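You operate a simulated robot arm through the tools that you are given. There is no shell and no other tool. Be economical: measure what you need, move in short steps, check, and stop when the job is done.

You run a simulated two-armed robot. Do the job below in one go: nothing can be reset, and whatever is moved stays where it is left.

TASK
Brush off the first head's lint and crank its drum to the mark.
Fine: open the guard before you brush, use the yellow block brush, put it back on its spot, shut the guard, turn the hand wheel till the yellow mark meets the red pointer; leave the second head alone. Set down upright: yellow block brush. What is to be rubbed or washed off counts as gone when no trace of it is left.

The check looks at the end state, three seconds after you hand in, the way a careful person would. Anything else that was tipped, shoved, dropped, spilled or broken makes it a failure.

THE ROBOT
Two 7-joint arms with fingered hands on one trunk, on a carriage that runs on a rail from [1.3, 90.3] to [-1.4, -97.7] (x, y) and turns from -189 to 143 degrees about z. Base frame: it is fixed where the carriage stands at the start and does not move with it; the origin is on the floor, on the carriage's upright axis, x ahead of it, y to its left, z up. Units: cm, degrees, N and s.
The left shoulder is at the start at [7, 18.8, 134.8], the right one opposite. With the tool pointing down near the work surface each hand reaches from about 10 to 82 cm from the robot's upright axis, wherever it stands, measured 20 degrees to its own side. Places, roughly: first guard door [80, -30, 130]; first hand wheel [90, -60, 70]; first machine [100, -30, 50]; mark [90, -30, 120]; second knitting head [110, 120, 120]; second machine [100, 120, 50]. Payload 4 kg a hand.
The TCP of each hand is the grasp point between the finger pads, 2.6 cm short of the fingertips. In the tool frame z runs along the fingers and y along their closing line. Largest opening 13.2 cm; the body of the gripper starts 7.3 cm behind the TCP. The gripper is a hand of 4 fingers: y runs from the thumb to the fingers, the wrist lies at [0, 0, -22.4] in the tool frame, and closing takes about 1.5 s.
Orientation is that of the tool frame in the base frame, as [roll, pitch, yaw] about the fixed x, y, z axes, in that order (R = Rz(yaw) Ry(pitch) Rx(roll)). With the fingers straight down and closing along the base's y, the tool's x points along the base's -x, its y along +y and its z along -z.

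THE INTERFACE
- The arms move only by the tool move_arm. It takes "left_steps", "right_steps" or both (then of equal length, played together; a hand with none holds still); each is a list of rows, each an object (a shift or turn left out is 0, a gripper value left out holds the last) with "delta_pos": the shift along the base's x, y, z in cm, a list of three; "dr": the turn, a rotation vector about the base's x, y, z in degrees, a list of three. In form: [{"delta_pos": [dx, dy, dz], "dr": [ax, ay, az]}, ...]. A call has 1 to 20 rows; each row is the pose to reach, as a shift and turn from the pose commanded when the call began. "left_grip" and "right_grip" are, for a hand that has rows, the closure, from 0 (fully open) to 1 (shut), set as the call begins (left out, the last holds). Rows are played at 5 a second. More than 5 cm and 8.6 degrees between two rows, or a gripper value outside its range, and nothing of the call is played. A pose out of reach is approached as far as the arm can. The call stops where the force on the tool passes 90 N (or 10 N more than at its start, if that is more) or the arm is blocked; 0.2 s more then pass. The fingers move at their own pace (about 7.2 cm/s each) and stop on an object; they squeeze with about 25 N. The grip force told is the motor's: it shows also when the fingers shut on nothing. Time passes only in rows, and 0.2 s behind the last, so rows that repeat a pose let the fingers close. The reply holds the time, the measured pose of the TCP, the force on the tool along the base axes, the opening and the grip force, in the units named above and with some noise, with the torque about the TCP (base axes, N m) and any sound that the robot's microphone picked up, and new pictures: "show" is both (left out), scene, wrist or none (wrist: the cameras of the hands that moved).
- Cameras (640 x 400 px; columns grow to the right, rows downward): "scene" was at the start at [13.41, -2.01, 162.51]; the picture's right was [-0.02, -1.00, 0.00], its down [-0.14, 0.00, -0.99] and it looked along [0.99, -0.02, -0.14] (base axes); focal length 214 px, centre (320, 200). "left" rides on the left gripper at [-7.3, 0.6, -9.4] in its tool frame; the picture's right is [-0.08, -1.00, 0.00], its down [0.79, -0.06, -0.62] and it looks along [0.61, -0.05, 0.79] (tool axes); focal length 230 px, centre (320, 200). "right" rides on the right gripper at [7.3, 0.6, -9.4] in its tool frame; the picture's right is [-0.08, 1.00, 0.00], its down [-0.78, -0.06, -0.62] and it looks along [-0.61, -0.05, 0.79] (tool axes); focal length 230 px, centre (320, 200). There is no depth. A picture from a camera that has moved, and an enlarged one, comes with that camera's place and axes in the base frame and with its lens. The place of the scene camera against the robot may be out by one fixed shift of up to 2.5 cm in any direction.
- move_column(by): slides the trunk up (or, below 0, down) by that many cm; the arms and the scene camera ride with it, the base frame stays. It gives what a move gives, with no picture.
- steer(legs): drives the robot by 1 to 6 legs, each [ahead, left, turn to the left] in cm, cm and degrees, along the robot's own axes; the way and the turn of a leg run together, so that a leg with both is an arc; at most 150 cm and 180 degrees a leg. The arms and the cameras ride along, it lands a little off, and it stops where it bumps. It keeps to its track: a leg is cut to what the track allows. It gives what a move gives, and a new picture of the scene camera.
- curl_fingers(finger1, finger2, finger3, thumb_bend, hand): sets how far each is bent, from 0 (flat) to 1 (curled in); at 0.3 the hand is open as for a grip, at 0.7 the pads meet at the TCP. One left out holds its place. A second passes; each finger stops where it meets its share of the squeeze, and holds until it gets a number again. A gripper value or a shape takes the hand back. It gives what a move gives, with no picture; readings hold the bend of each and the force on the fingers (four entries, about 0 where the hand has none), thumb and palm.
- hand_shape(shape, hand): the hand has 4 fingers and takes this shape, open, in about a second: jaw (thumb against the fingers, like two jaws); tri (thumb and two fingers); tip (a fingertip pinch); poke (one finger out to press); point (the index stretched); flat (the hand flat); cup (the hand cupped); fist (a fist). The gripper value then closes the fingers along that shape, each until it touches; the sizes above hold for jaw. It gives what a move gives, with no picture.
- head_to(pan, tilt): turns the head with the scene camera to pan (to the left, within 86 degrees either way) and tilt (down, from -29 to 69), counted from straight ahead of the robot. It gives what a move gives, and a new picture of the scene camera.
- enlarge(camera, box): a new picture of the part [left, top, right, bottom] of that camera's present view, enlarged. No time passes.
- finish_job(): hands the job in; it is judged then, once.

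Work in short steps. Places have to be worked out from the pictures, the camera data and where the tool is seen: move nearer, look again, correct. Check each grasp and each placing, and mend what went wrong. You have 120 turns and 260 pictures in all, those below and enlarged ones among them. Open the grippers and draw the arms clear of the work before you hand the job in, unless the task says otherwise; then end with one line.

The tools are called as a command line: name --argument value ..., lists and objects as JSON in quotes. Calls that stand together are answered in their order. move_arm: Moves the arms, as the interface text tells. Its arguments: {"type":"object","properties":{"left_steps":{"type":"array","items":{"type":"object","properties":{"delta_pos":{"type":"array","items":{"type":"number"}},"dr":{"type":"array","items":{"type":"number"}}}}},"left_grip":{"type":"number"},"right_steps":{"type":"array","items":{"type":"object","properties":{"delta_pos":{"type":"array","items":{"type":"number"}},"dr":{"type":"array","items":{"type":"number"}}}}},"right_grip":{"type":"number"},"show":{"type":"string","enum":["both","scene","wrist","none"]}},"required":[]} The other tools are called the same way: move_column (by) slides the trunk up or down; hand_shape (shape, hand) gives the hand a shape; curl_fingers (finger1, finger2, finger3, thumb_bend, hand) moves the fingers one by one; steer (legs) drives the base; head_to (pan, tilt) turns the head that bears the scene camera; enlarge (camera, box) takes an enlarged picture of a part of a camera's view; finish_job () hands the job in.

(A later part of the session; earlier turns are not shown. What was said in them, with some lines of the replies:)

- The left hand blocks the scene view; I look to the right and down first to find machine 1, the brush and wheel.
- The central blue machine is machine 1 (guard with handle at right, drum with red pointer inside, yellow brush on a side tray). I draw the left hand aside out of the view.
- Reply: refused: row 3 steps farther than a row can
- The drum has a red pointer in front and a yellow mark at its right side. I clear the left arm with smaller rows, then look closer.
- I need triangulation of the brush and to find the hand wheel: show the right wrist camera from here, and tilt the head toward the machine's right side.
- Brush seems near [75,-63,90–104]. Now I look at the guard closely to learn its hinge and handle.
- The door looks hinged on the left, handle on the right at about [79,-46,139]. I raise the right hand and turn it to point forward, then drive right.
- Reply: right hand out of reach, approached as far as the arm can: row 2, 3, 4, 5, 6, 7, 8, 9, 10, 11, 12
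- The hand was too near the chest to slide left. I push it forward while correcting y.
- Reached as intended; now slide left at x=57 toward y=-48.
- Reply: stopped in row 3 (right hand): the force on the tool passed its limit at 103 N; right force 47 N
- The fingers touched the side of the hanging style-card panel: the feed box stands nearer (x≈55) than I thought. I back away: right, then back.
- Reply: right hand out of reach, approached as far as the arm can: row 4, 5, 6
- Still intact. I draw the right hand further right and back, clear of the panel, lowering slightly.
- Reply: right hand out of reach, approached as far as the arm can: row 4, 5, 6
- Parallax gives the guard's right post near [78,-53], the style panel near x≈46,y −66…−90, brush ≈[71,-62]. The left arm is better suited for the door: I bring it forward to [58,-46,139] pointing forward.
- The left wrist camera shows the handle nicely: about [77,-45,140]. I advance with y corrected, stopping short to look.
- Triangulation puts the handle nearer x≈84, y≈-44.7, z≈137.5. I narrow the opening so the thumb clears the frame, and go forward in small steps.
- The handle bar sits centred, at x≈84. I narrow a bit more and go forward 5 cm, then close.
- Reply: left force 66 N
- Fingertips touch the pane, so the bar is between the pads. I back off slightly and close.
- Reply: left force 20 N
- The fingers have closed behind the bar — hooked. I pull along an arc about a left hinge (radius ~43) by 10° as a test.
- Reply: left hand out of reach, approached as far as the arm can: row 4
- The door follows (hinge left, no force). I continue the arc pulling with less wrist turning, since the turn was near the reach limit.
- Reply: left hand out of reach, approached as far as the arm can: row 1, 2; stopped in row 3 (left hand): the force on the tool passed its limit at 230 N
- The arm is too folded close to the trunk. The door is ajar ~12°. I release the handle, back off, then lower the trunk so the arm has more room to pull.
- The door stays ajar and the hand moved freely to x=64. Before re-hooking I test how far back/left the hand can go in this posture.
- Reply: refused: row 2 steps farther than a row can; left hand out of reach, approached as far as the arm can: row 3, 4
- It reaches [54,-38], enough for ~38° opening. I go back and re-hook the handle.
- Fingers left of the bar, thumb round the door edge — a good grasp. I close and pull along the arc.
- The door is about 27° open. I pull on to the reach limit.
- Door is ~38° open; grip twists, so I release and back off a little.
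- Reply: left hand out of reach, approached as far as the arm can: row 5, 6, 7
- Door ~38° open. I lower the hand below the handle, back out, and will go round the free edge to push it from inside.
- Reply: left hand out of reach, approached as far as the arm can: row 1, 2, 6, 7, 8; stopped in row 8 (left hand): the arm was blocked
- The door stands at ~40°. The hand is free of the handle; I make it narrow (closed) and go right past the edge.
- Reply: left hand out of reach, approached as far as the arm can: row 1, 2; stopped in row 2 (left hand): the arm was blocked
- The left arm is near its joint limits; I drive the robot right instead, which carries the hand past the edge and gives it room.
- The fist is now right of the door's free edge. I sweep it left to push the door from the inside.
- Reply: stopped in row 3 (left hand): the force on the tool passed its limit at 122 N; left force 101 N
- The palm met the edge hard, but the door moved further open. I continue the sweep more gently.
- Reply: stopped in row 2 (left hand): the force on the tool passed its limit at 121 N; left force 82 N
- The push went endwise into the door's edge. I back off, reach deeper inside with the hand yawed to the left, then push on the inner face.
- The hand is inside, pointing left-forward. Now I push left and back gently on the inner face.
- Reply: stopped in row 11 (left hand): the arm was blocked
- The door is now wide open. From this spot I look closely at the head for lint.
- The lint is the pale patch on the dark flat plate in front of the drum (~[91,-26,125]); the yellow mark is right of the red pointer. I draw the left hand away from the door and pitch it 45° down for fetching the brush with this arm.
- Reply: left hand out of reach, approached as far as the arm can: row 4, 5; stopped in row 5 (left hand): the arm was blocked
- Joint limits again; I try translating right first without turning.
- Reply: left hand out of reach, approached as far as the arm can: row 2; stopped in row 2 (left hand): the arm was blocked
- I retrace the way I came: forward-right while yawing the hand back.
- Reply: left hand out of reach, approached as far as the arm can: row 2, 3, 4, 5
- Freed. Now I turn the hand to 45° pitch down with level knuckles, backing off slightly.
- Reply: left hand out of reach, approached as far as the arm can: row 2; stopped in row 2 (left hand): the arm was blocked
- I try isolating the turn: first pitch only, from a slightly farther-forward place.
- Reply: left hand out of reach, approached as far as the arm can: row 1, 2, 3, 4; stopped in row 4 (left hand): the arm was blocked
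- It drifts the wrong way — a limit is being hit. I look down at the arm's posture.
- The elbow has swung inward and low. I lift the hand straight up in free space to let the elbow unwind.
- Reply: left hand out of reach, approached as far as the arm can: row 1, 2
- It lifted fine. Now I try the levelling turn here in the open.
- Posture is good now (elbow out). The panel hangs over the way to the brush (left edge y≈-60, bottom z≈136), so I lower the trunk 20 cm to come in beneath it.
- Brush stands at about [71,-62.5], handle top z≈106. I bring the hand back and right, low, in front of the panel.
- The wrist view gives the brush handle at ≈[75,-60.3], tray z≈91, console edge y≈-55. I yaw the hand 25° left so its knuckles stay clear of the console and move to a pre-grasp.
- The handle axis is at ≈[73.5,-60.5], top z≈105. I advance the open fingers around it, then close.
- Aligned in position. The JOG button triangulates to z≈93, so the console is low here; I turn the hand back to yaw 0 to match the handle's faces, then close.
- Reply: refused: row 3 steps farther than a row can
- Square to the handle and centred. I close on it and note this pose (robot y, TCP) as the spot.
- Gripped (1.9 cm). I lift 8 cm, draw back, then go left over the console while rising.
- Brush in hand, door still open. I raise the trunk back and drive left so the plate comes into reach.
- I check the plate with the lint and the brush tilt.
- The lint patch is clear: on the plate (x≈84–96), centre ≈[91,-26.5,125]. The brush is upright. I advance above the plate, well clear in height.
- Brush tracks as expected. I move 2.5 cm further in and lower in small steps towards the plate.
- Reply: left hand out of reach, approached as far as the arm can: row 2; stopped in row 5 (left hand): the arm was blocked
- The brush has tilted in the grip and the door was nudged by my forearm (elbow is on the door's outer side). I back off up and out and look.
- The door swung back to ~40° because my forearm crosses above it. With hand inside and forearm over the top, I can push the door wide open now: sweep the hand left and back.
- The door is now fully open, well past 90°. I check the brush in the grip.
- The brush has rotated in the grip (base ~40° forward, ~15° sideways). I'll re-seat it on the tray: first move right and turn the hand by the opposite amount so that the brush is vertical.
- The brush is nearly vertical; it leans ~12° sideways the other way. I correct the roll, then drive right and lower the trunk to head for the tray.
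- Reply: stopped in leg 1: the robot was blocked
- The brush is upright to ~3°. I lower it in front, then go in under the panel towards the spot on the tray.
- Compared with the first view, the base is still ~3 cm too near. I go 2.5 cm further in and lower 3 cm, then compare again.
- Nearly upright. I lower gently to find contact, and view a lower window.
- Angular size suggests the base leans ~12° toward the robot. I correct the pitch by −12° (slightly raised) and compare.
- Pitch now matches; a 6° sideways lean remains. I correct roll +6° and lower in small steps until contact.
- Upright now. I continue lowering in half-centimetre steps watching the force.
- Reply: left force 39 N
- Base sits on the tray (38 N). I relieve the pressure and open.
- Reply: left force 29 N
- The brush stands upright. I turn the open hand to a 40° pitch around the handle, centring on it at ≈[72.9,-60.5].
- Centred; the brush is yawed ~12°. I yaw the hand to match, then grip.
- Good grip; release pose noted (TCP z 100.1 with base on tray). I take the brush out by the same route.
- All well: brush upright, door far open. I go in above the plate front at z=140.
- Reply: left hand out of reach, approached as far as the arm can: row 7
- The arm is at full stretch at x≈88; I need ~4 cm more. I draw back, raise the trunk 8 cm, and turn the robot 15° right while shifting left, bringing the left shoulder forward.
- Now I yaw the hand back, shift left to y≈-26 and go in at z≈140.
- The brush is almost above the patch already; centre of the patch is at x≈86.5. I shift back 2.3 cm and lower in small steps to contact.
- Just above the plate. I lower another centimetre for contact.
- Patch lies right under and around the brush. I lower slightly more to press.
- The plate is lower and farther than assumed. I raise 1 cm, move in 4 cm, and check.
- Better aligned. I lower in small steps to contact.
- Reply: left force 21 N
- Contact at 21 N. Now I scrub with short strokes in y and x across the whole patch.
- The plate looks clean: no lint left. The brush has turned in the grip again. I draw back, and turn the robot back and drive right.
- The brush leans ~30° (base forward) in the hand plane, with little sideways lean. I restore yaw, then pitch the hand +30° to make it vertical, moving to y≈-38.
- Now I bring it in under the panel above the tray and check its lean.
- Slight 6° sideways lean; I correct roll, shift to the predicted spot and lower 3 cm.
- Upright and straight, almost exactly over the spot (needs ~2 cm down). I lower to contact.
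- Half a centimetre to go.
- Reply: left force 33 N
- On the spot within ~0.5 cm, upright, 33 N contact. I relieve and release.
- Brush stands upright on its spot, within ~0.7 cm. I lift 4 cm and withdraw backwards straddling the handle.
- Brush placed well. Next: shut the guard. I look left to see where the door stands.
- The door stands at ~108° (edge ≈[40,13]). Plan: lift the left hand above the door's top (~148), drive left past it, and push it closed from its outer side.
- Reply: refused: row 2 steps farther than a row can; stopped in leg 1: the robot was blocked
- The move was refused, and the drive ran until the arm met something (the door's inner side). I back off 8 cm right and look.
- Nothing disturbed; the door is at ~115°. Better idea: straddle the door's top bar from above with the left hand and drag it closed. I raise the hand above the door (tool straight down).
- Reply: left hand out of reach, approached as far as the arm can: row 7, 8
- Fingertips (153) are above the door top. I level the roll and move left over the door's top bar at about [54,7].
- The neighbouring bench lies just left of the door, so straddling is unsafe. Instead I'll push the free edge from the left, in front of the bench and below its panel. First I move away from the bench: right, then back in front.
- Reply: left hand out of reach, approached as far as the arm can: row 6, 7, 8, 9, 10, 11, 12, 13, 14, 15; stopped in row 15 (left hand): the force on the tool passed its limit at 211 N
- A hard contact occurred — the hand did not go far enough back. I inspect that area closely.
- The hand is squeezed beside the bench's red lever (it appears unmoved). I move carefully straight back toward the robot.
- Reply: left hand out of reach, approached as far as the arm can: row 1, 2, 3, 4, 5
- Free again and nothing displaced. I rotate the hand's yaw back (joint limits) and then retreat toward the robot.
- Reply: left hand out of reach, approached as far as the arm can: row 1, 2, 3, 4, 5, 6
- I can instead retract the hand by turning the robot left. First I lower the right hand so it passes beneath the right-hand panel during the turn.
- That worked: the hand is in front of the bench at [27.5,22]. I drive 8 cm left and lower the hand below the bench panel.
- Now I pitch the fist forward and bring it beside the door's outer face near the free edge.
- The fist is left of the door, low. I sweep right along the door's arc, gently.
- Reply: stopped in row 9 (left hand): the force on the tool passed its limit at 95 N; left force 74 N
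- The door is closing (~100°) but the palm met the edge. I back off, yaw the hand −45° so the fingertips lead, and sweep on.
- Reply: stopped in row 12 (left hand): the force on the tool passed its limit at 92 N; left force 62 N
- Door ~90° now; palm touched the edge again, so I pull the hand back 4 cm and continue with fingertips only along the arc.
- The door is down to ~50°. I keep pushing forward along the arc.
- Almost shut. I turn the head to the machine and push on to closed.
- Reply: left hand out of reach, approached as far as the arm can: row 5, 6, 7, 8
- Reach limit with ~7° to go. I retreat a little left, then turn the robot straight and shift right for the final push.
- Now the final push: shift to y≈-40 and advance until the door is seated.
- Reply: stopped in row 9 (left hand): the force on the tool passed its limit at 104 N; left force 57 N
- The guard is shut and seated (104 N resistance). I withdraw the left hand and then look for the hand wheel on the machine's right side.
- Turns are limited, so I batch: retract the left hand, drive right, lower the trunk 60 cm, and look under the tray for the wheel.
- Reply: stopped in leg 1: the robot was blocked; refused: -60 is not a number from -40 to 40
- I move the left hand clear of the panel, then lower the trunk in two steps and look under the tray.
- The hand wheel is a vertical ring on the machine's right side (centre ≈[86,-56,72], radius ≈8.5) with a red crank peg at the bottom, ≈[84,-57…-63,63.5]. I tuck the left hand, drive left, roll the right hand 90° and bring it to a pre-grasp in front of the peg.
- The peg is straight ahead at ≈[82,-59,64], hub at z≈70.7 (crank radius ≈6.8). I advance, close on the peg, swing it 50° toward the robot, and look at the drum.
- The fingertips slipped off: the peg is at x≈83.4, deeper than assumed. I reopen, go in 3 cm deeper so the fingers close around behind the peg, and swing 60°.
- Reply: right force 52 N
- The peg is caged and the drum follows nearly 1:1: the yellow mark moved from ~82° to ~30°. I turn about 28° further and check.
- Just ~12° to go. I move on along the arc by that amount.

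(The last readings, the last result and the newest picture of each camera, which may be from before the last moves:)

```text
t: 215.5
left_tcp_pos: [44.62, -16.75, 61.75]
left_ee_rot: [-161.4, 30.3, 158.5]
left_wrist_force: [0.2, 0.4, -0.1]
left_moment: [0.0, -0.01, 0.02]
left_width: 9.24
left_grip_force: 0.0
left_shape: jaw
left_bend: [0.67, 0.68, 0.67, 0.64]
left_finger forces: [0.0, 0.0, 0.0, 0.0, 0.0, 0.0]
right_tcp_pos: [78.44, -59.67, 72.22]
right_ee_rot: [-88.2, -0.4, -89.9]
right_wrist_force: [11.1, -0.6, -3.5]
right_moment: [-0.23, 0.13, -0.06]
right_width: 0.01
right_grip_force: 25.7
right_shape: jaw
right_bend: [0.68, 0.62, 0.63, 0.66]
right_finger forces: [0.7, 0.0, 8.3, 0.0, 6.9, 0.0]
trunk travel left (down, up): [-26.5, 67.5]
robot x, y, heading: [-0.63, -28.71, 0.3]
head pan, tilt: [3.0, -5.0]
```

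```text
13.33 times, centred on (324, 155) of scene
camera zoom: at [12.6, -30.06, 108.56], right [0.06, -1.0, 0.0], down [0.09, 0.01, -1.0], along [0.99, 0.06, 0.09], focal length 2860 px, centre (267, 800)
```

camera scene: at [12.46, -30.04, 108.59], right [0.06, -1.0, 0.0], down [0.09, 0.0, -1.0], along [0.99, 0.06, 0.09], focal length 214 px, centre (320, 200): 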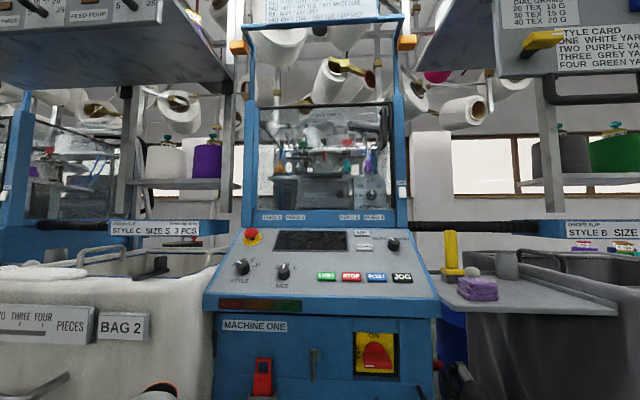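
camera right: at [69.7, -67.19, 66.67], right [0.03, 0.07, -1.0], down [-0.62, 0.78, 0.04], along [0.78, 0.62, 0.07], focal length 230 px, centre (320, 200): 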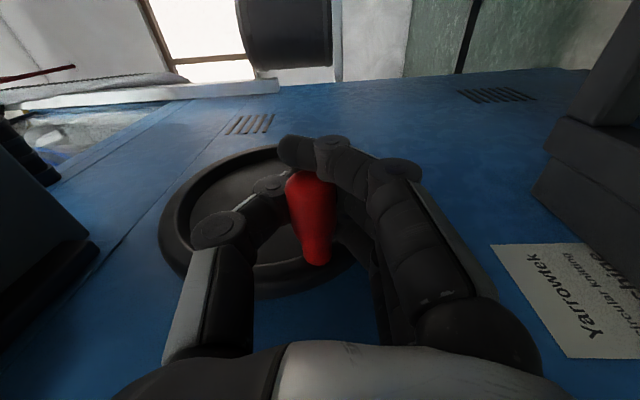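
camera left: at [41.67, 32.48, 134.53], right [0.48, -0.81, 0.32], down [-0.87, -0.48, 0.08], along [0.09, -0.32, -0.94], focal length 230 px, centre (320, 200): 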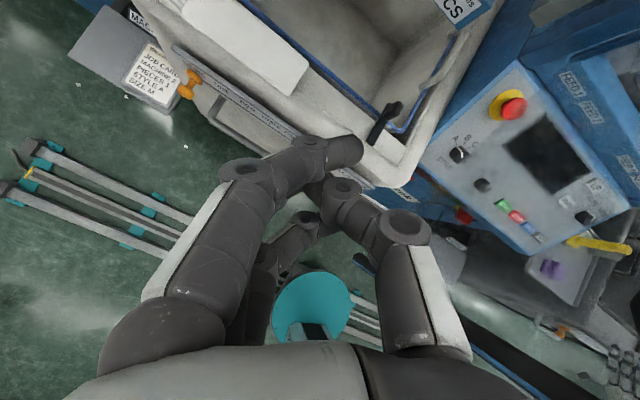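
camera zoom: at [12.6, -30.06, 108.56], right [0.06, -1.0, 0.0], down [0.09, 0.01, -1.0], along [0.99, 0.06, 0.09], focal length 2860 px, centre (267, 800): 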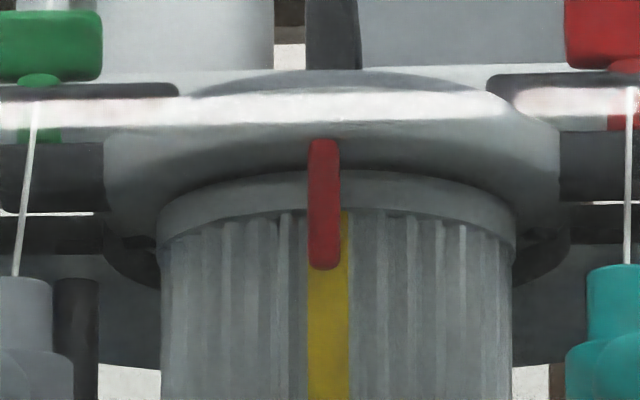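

Mark and pointer are within ~1–2°. I nudge 0.15 cm, open the fingers, withdraw straight back, and re-check.

move_arm --right_steps '[{"delta_pos": [0.02, 0, 0.15]}, {"delta_pos": [0.02, 0, 0.15]}]' --show "none"

move_arm --right_steps '[{}, {}, {}, {}, {}]' --right_grip 0.4 --show "wrist"

enlarge --camera "scene" --box '[300, 140, 348, 170]'

```text
t: 216.1
left_tcp_pos: [44.6, -16.83, 61.74]
left_ee_rot: [-161.4, 30.3, 158.5]
left_wrist_force: [-0.7, 0.6, -0.3]
left_moment: [0.01, 0.0, 0.0]
left_width: 9.23
left_grip_force: 0.1
left_shape: jaw
left_bend: [0.67, 0.68, 0.67, 0.64]
left_finger forces: [0.1, 0.0, 0.1, 0.1, 0.0, 0.0]
right_tcp_pos: [78.33, -59.74, 72.34]
right_ee_rot: [-88.2, -0.4, -89.9]
right_wrist_force: [11.5, -2.9, -3.7]
right_moment: [-0.25, 0.09, -0.09]
right_width: 0.0
right_grip_force: 25.1
right_shape: jaw
right_bend: [0.68, 0.62, 0.63, 0.66]
right_finger forces: [0.8, 0.0, 8.5, 0.0, 6.9, 0.1]
trunk travel left (down, up): [-26.5, 67.5]
robot x, y, heading: [-0.26, -28.66, 0.3]
head pan, tilt: [3.0, -5.0]
```

```text
t: 217.3
left_tcp_pos: [44.49, -16.77, 61.81]
left_ee_rot: [-161.4, 30.2, 158.5]
left_wrist_force: [1.1, -0.6, -0.9]
left_moment: [0.0, 0.01, 0.01]
left_width: 9.23
left_grip_force: 0.0
left_shape: jaw
left_bend: [0.67, 0.68, 0.67, 0.64]
left_finger forces: [0.0, 0.0, 0.0, 0.0, 0.0, 0.0]
right_tcp_pos: [78.21, -59.75, 72.47]
right_ee_rot: [-88.1, -0.3, -89.8]
right_wrist_force: [-1.0, -0.4, 0.1]
right_moment: [-0.01, 0.0, 0.0]
right_width: 7.94
right_grip_force: 0.1
right_shape: jaw
right_bend: [0.71, 0.71, 0.71, 0.71]
right_finger forces: [0.1, 0.1, 0.0, 0.0, 0.0, 0.1]
trunk travel left (down, up): [-26.5, 67.5]
robot x, y, heading: [-0.23, -29.06, 0.5]
head pan, tilt: [3.0, -5.0]
camera right: at [68.82, -67.16, 71.62], right [0.03, 0.07, -1.0], down [-0.62, 0.78, 0.04], along [0.78, 0.62, 0.07], focal length 230 px, centre (320, 200)
```

right: 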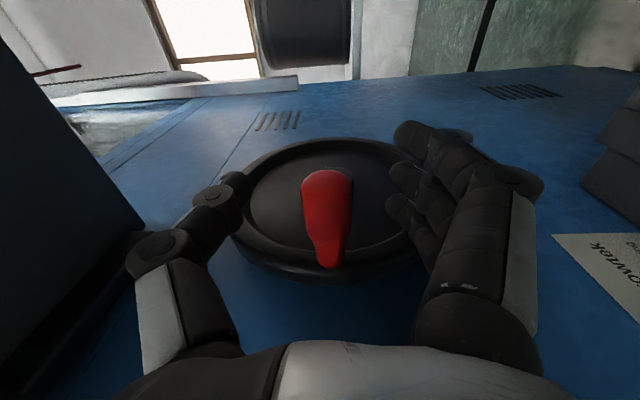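

```text
13.33 times, centred on (324, 155) of scene
camera zoom: at [12.46, -30.04, 108.59], right [0.06, -1.0, 0.0], down [0.09, 0.0, -1.0], along [0.99, 0.06, 0.09], focal length 2860 px, centre (267, 800)
```

zoom: 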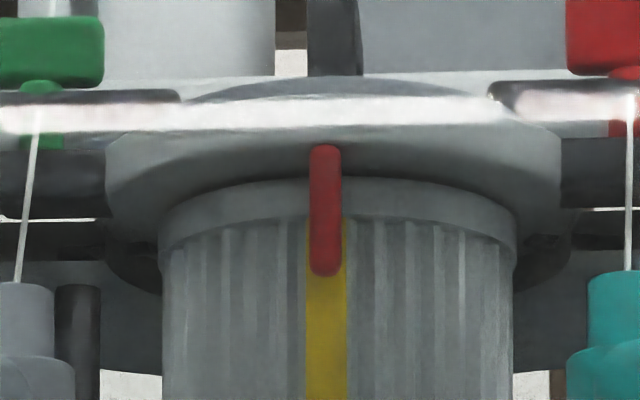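

Mark and pointer coincide. I withdraw the right hand straight back and out, then check the whole scene.

move_arm --right_steps '[{"delta_pos": [-4, 0, 0]}, {"delta_pos": [-8, 0, -1]}, {"delta_pos": [-12, 0, -3]}, {"delta_pos": [-16, 0, -5]}, {"delta_pos": [-20, -1, -7]}, {"delta_pos": [-23, -4, -7]}, {"delta_pos": [-26, -7, -7]}, {"delta_pos": [-29, -10, -7]}, {"delta_pos": [-32, -13, -7]}]' --show "scene"

enlarge --camera "scene" --box '[230, 90, 422, 210]'

enlarge --camera "scene" --box '[400, 210, 560, 310]'

enlarge --camera "scene" --box '[300, 140, 348, 170]'

```text
t: 219.3
left_tcp_pos: [44.53, -16.75, 61.82]
left_ee_rot: [-161.4, 30.3, 158.5]
left_wrist_force: [-0.3, 0.7, 0.2]
left_moment: [0.06, 0.0, -0.02]
left_width: 9.18
left_grip_force: 0.1
left_shape: jaw
left_bend: [0.67, 0.68, 0.67, 0.64]
left_finger forces: [0.1, 0.0, 0.1, 0.1, 0.1, 0.0]
right_tcp_pos: [45.79, -72.89, 65.58]
right_ee_rot: [-88.0, -0.4, -89.9]
right_wrist_force: [-0.5, 0.5, 0.0]
right_moment: [-0.02, 0.01, 0.02]
right_width: 7.94
right_grip_force: 0.1
right_shape: jaw
right_bend: [0.71, 0.71, 0.71, 0.71]
right_finger forces: [0.1, 0.0, 0.0, 0.0, 0.0, 0.0]
trunk travel left (down, up): [-26.5, 67.5]
robot x, y, heading: [-0.35, -28.66, 0.2]
head pan, tilt: [3.0, -5.0]
camera scene: at [12.45, -30.02, 108.58], right [0.06, -1.0, 0.0], down [0.09, 0.0, -1.0], along [0.99, 0.06, 0.09], focal length 214 px, centre (320, 200)
```

scene: 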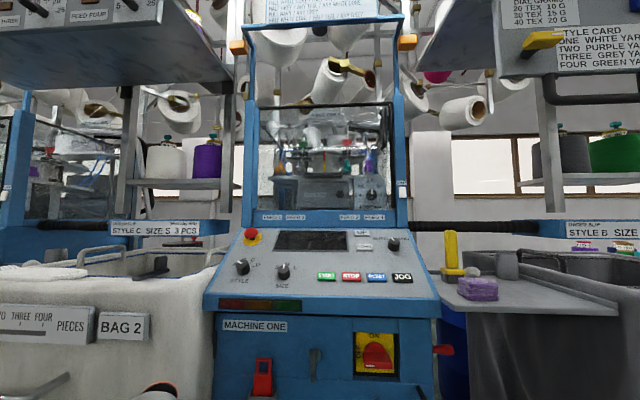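

```text
3.33 times, centred on (326, 150) of scene
camera zoom: at [12.45, -30.02, 108.58], right [0.06, -1.0, 0.0], down [0.09, 0.0, -1.0], along [0.99, 0.06, 0.09], focal length 715 px, centre (300, 367)
```

zoom: 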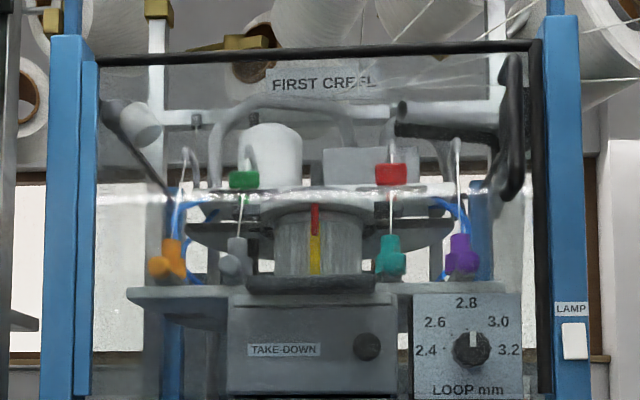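

```text
4.00 times, centred on (480, 260) of scene
camera zoom: at [12.45, -30.02, 108.58], right [0.06, -1.0, 0.0], down [0.09, 0.0, -1.0], along [0.99, 0.06, 0.09], focal length 858 px, centre (-320, -40)
```

zoom: 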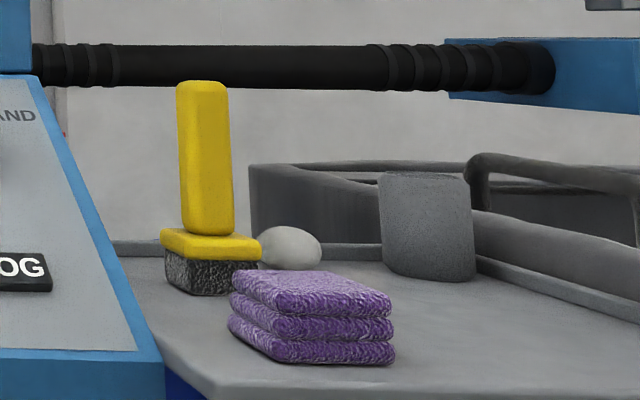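

```text
13.33 times, centred on (324, 155) of scene
camera zoom: at [12.45, -30.02, 108.58], right [0.06, -1.0, 0.0], down [0.09, 0.0, -1.0], along [0.99, 0.06, 0.09], focal length 2860 px, centre (267, 800)
5 turns are left
```

zoom: 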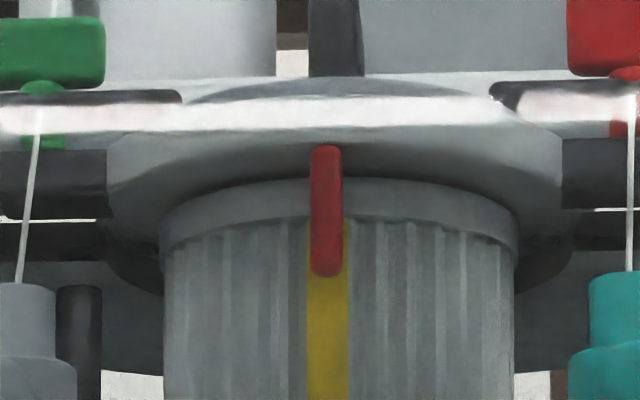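

Guard shut, mark on pointer, brush upright on its spot, towels untouched. I open both grippers, drawing them slightly back.

move_arm --left_steps '[{"delta_pos": [-1, 0, 0]}, {"delta_pos": [-2, 0, 0]}, {"delta_pos": [-2, 0, 0]}]' --right_steps '[{"delta_pos": [-1, 0, 0]}, {"delta_pos": [-2, 0, 0]}, {"delta_pos": [-2, 0, 0]}]' --left_grip 0 --right_grip 0 --show "scene"

```text
t: 220.1
left_tcp_pos: [42.44, -16.79, 61.85]
left_ee_rot: [-161.5, 30.4, 158.5]
left_wrist_force: [0.4, 0.0, 0.4]
left_moment: [0.03, 0.02, 0.05]
left_width: 13.15
left_grip_force: 0.1
left_shape: jaw
left_bend: [0.3, 0.3, 0.3, 0.3]
left_finger forces: [0.1, 0.0, 0.0, 0.0, 0.0, 0.0]
right_tcp_pos: [44.06, -72.83, 65.54]
right_ee_rot: [-88.1, -0.4, -89.9]
right_wrist_force: [-0.7, -0.6, -1.0]
right_moment: [0.01, 0.0, 0.01]
right_width: 13.16
right_grip_force: 0.1
right_shape: jaw
right_bend: [0.3, 0.3, 0.3, 0.3]
right_finger forces: [0.0, 0.0, 0.0, 0.0, 0.1, 0.1]
trunk travel left (down, up): [-26.5, 67.5]
robot x, y, heading: [-0.77, -28.64, 0.1]
head pan, tilt: [3.0, -5.0]
camera scene: at [12.45, -30.04, 108.59], right [0.06, -1.0, 0.0], down [0.09, 0.0, -1.0], along [0.99, 0.06, 0.09], focal length 214 px, centre (320, 200)
4 turns are left
```

scene: 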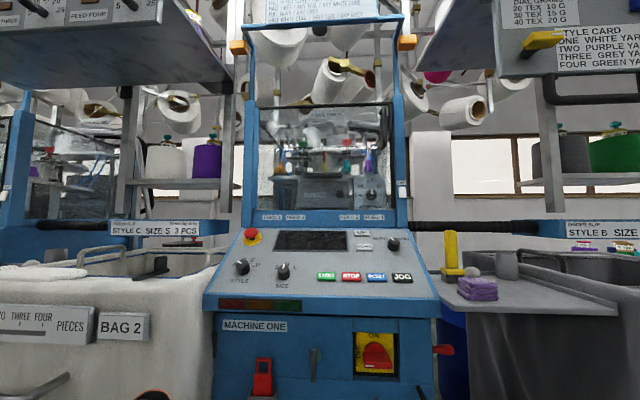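

Everything is in place and both hands are open and clear; I hand the job in.

finish_job

```text
The job is handed in.
```

I brushed the first head clean, put the yellow brush back upright within about 1 cm of its spot, shut the guard and turned the hand wheel until the yellow mark met the red pointer. My arms bumped the style-card panel and the bench beside the machine on the way; neither showed any change in the pictures.
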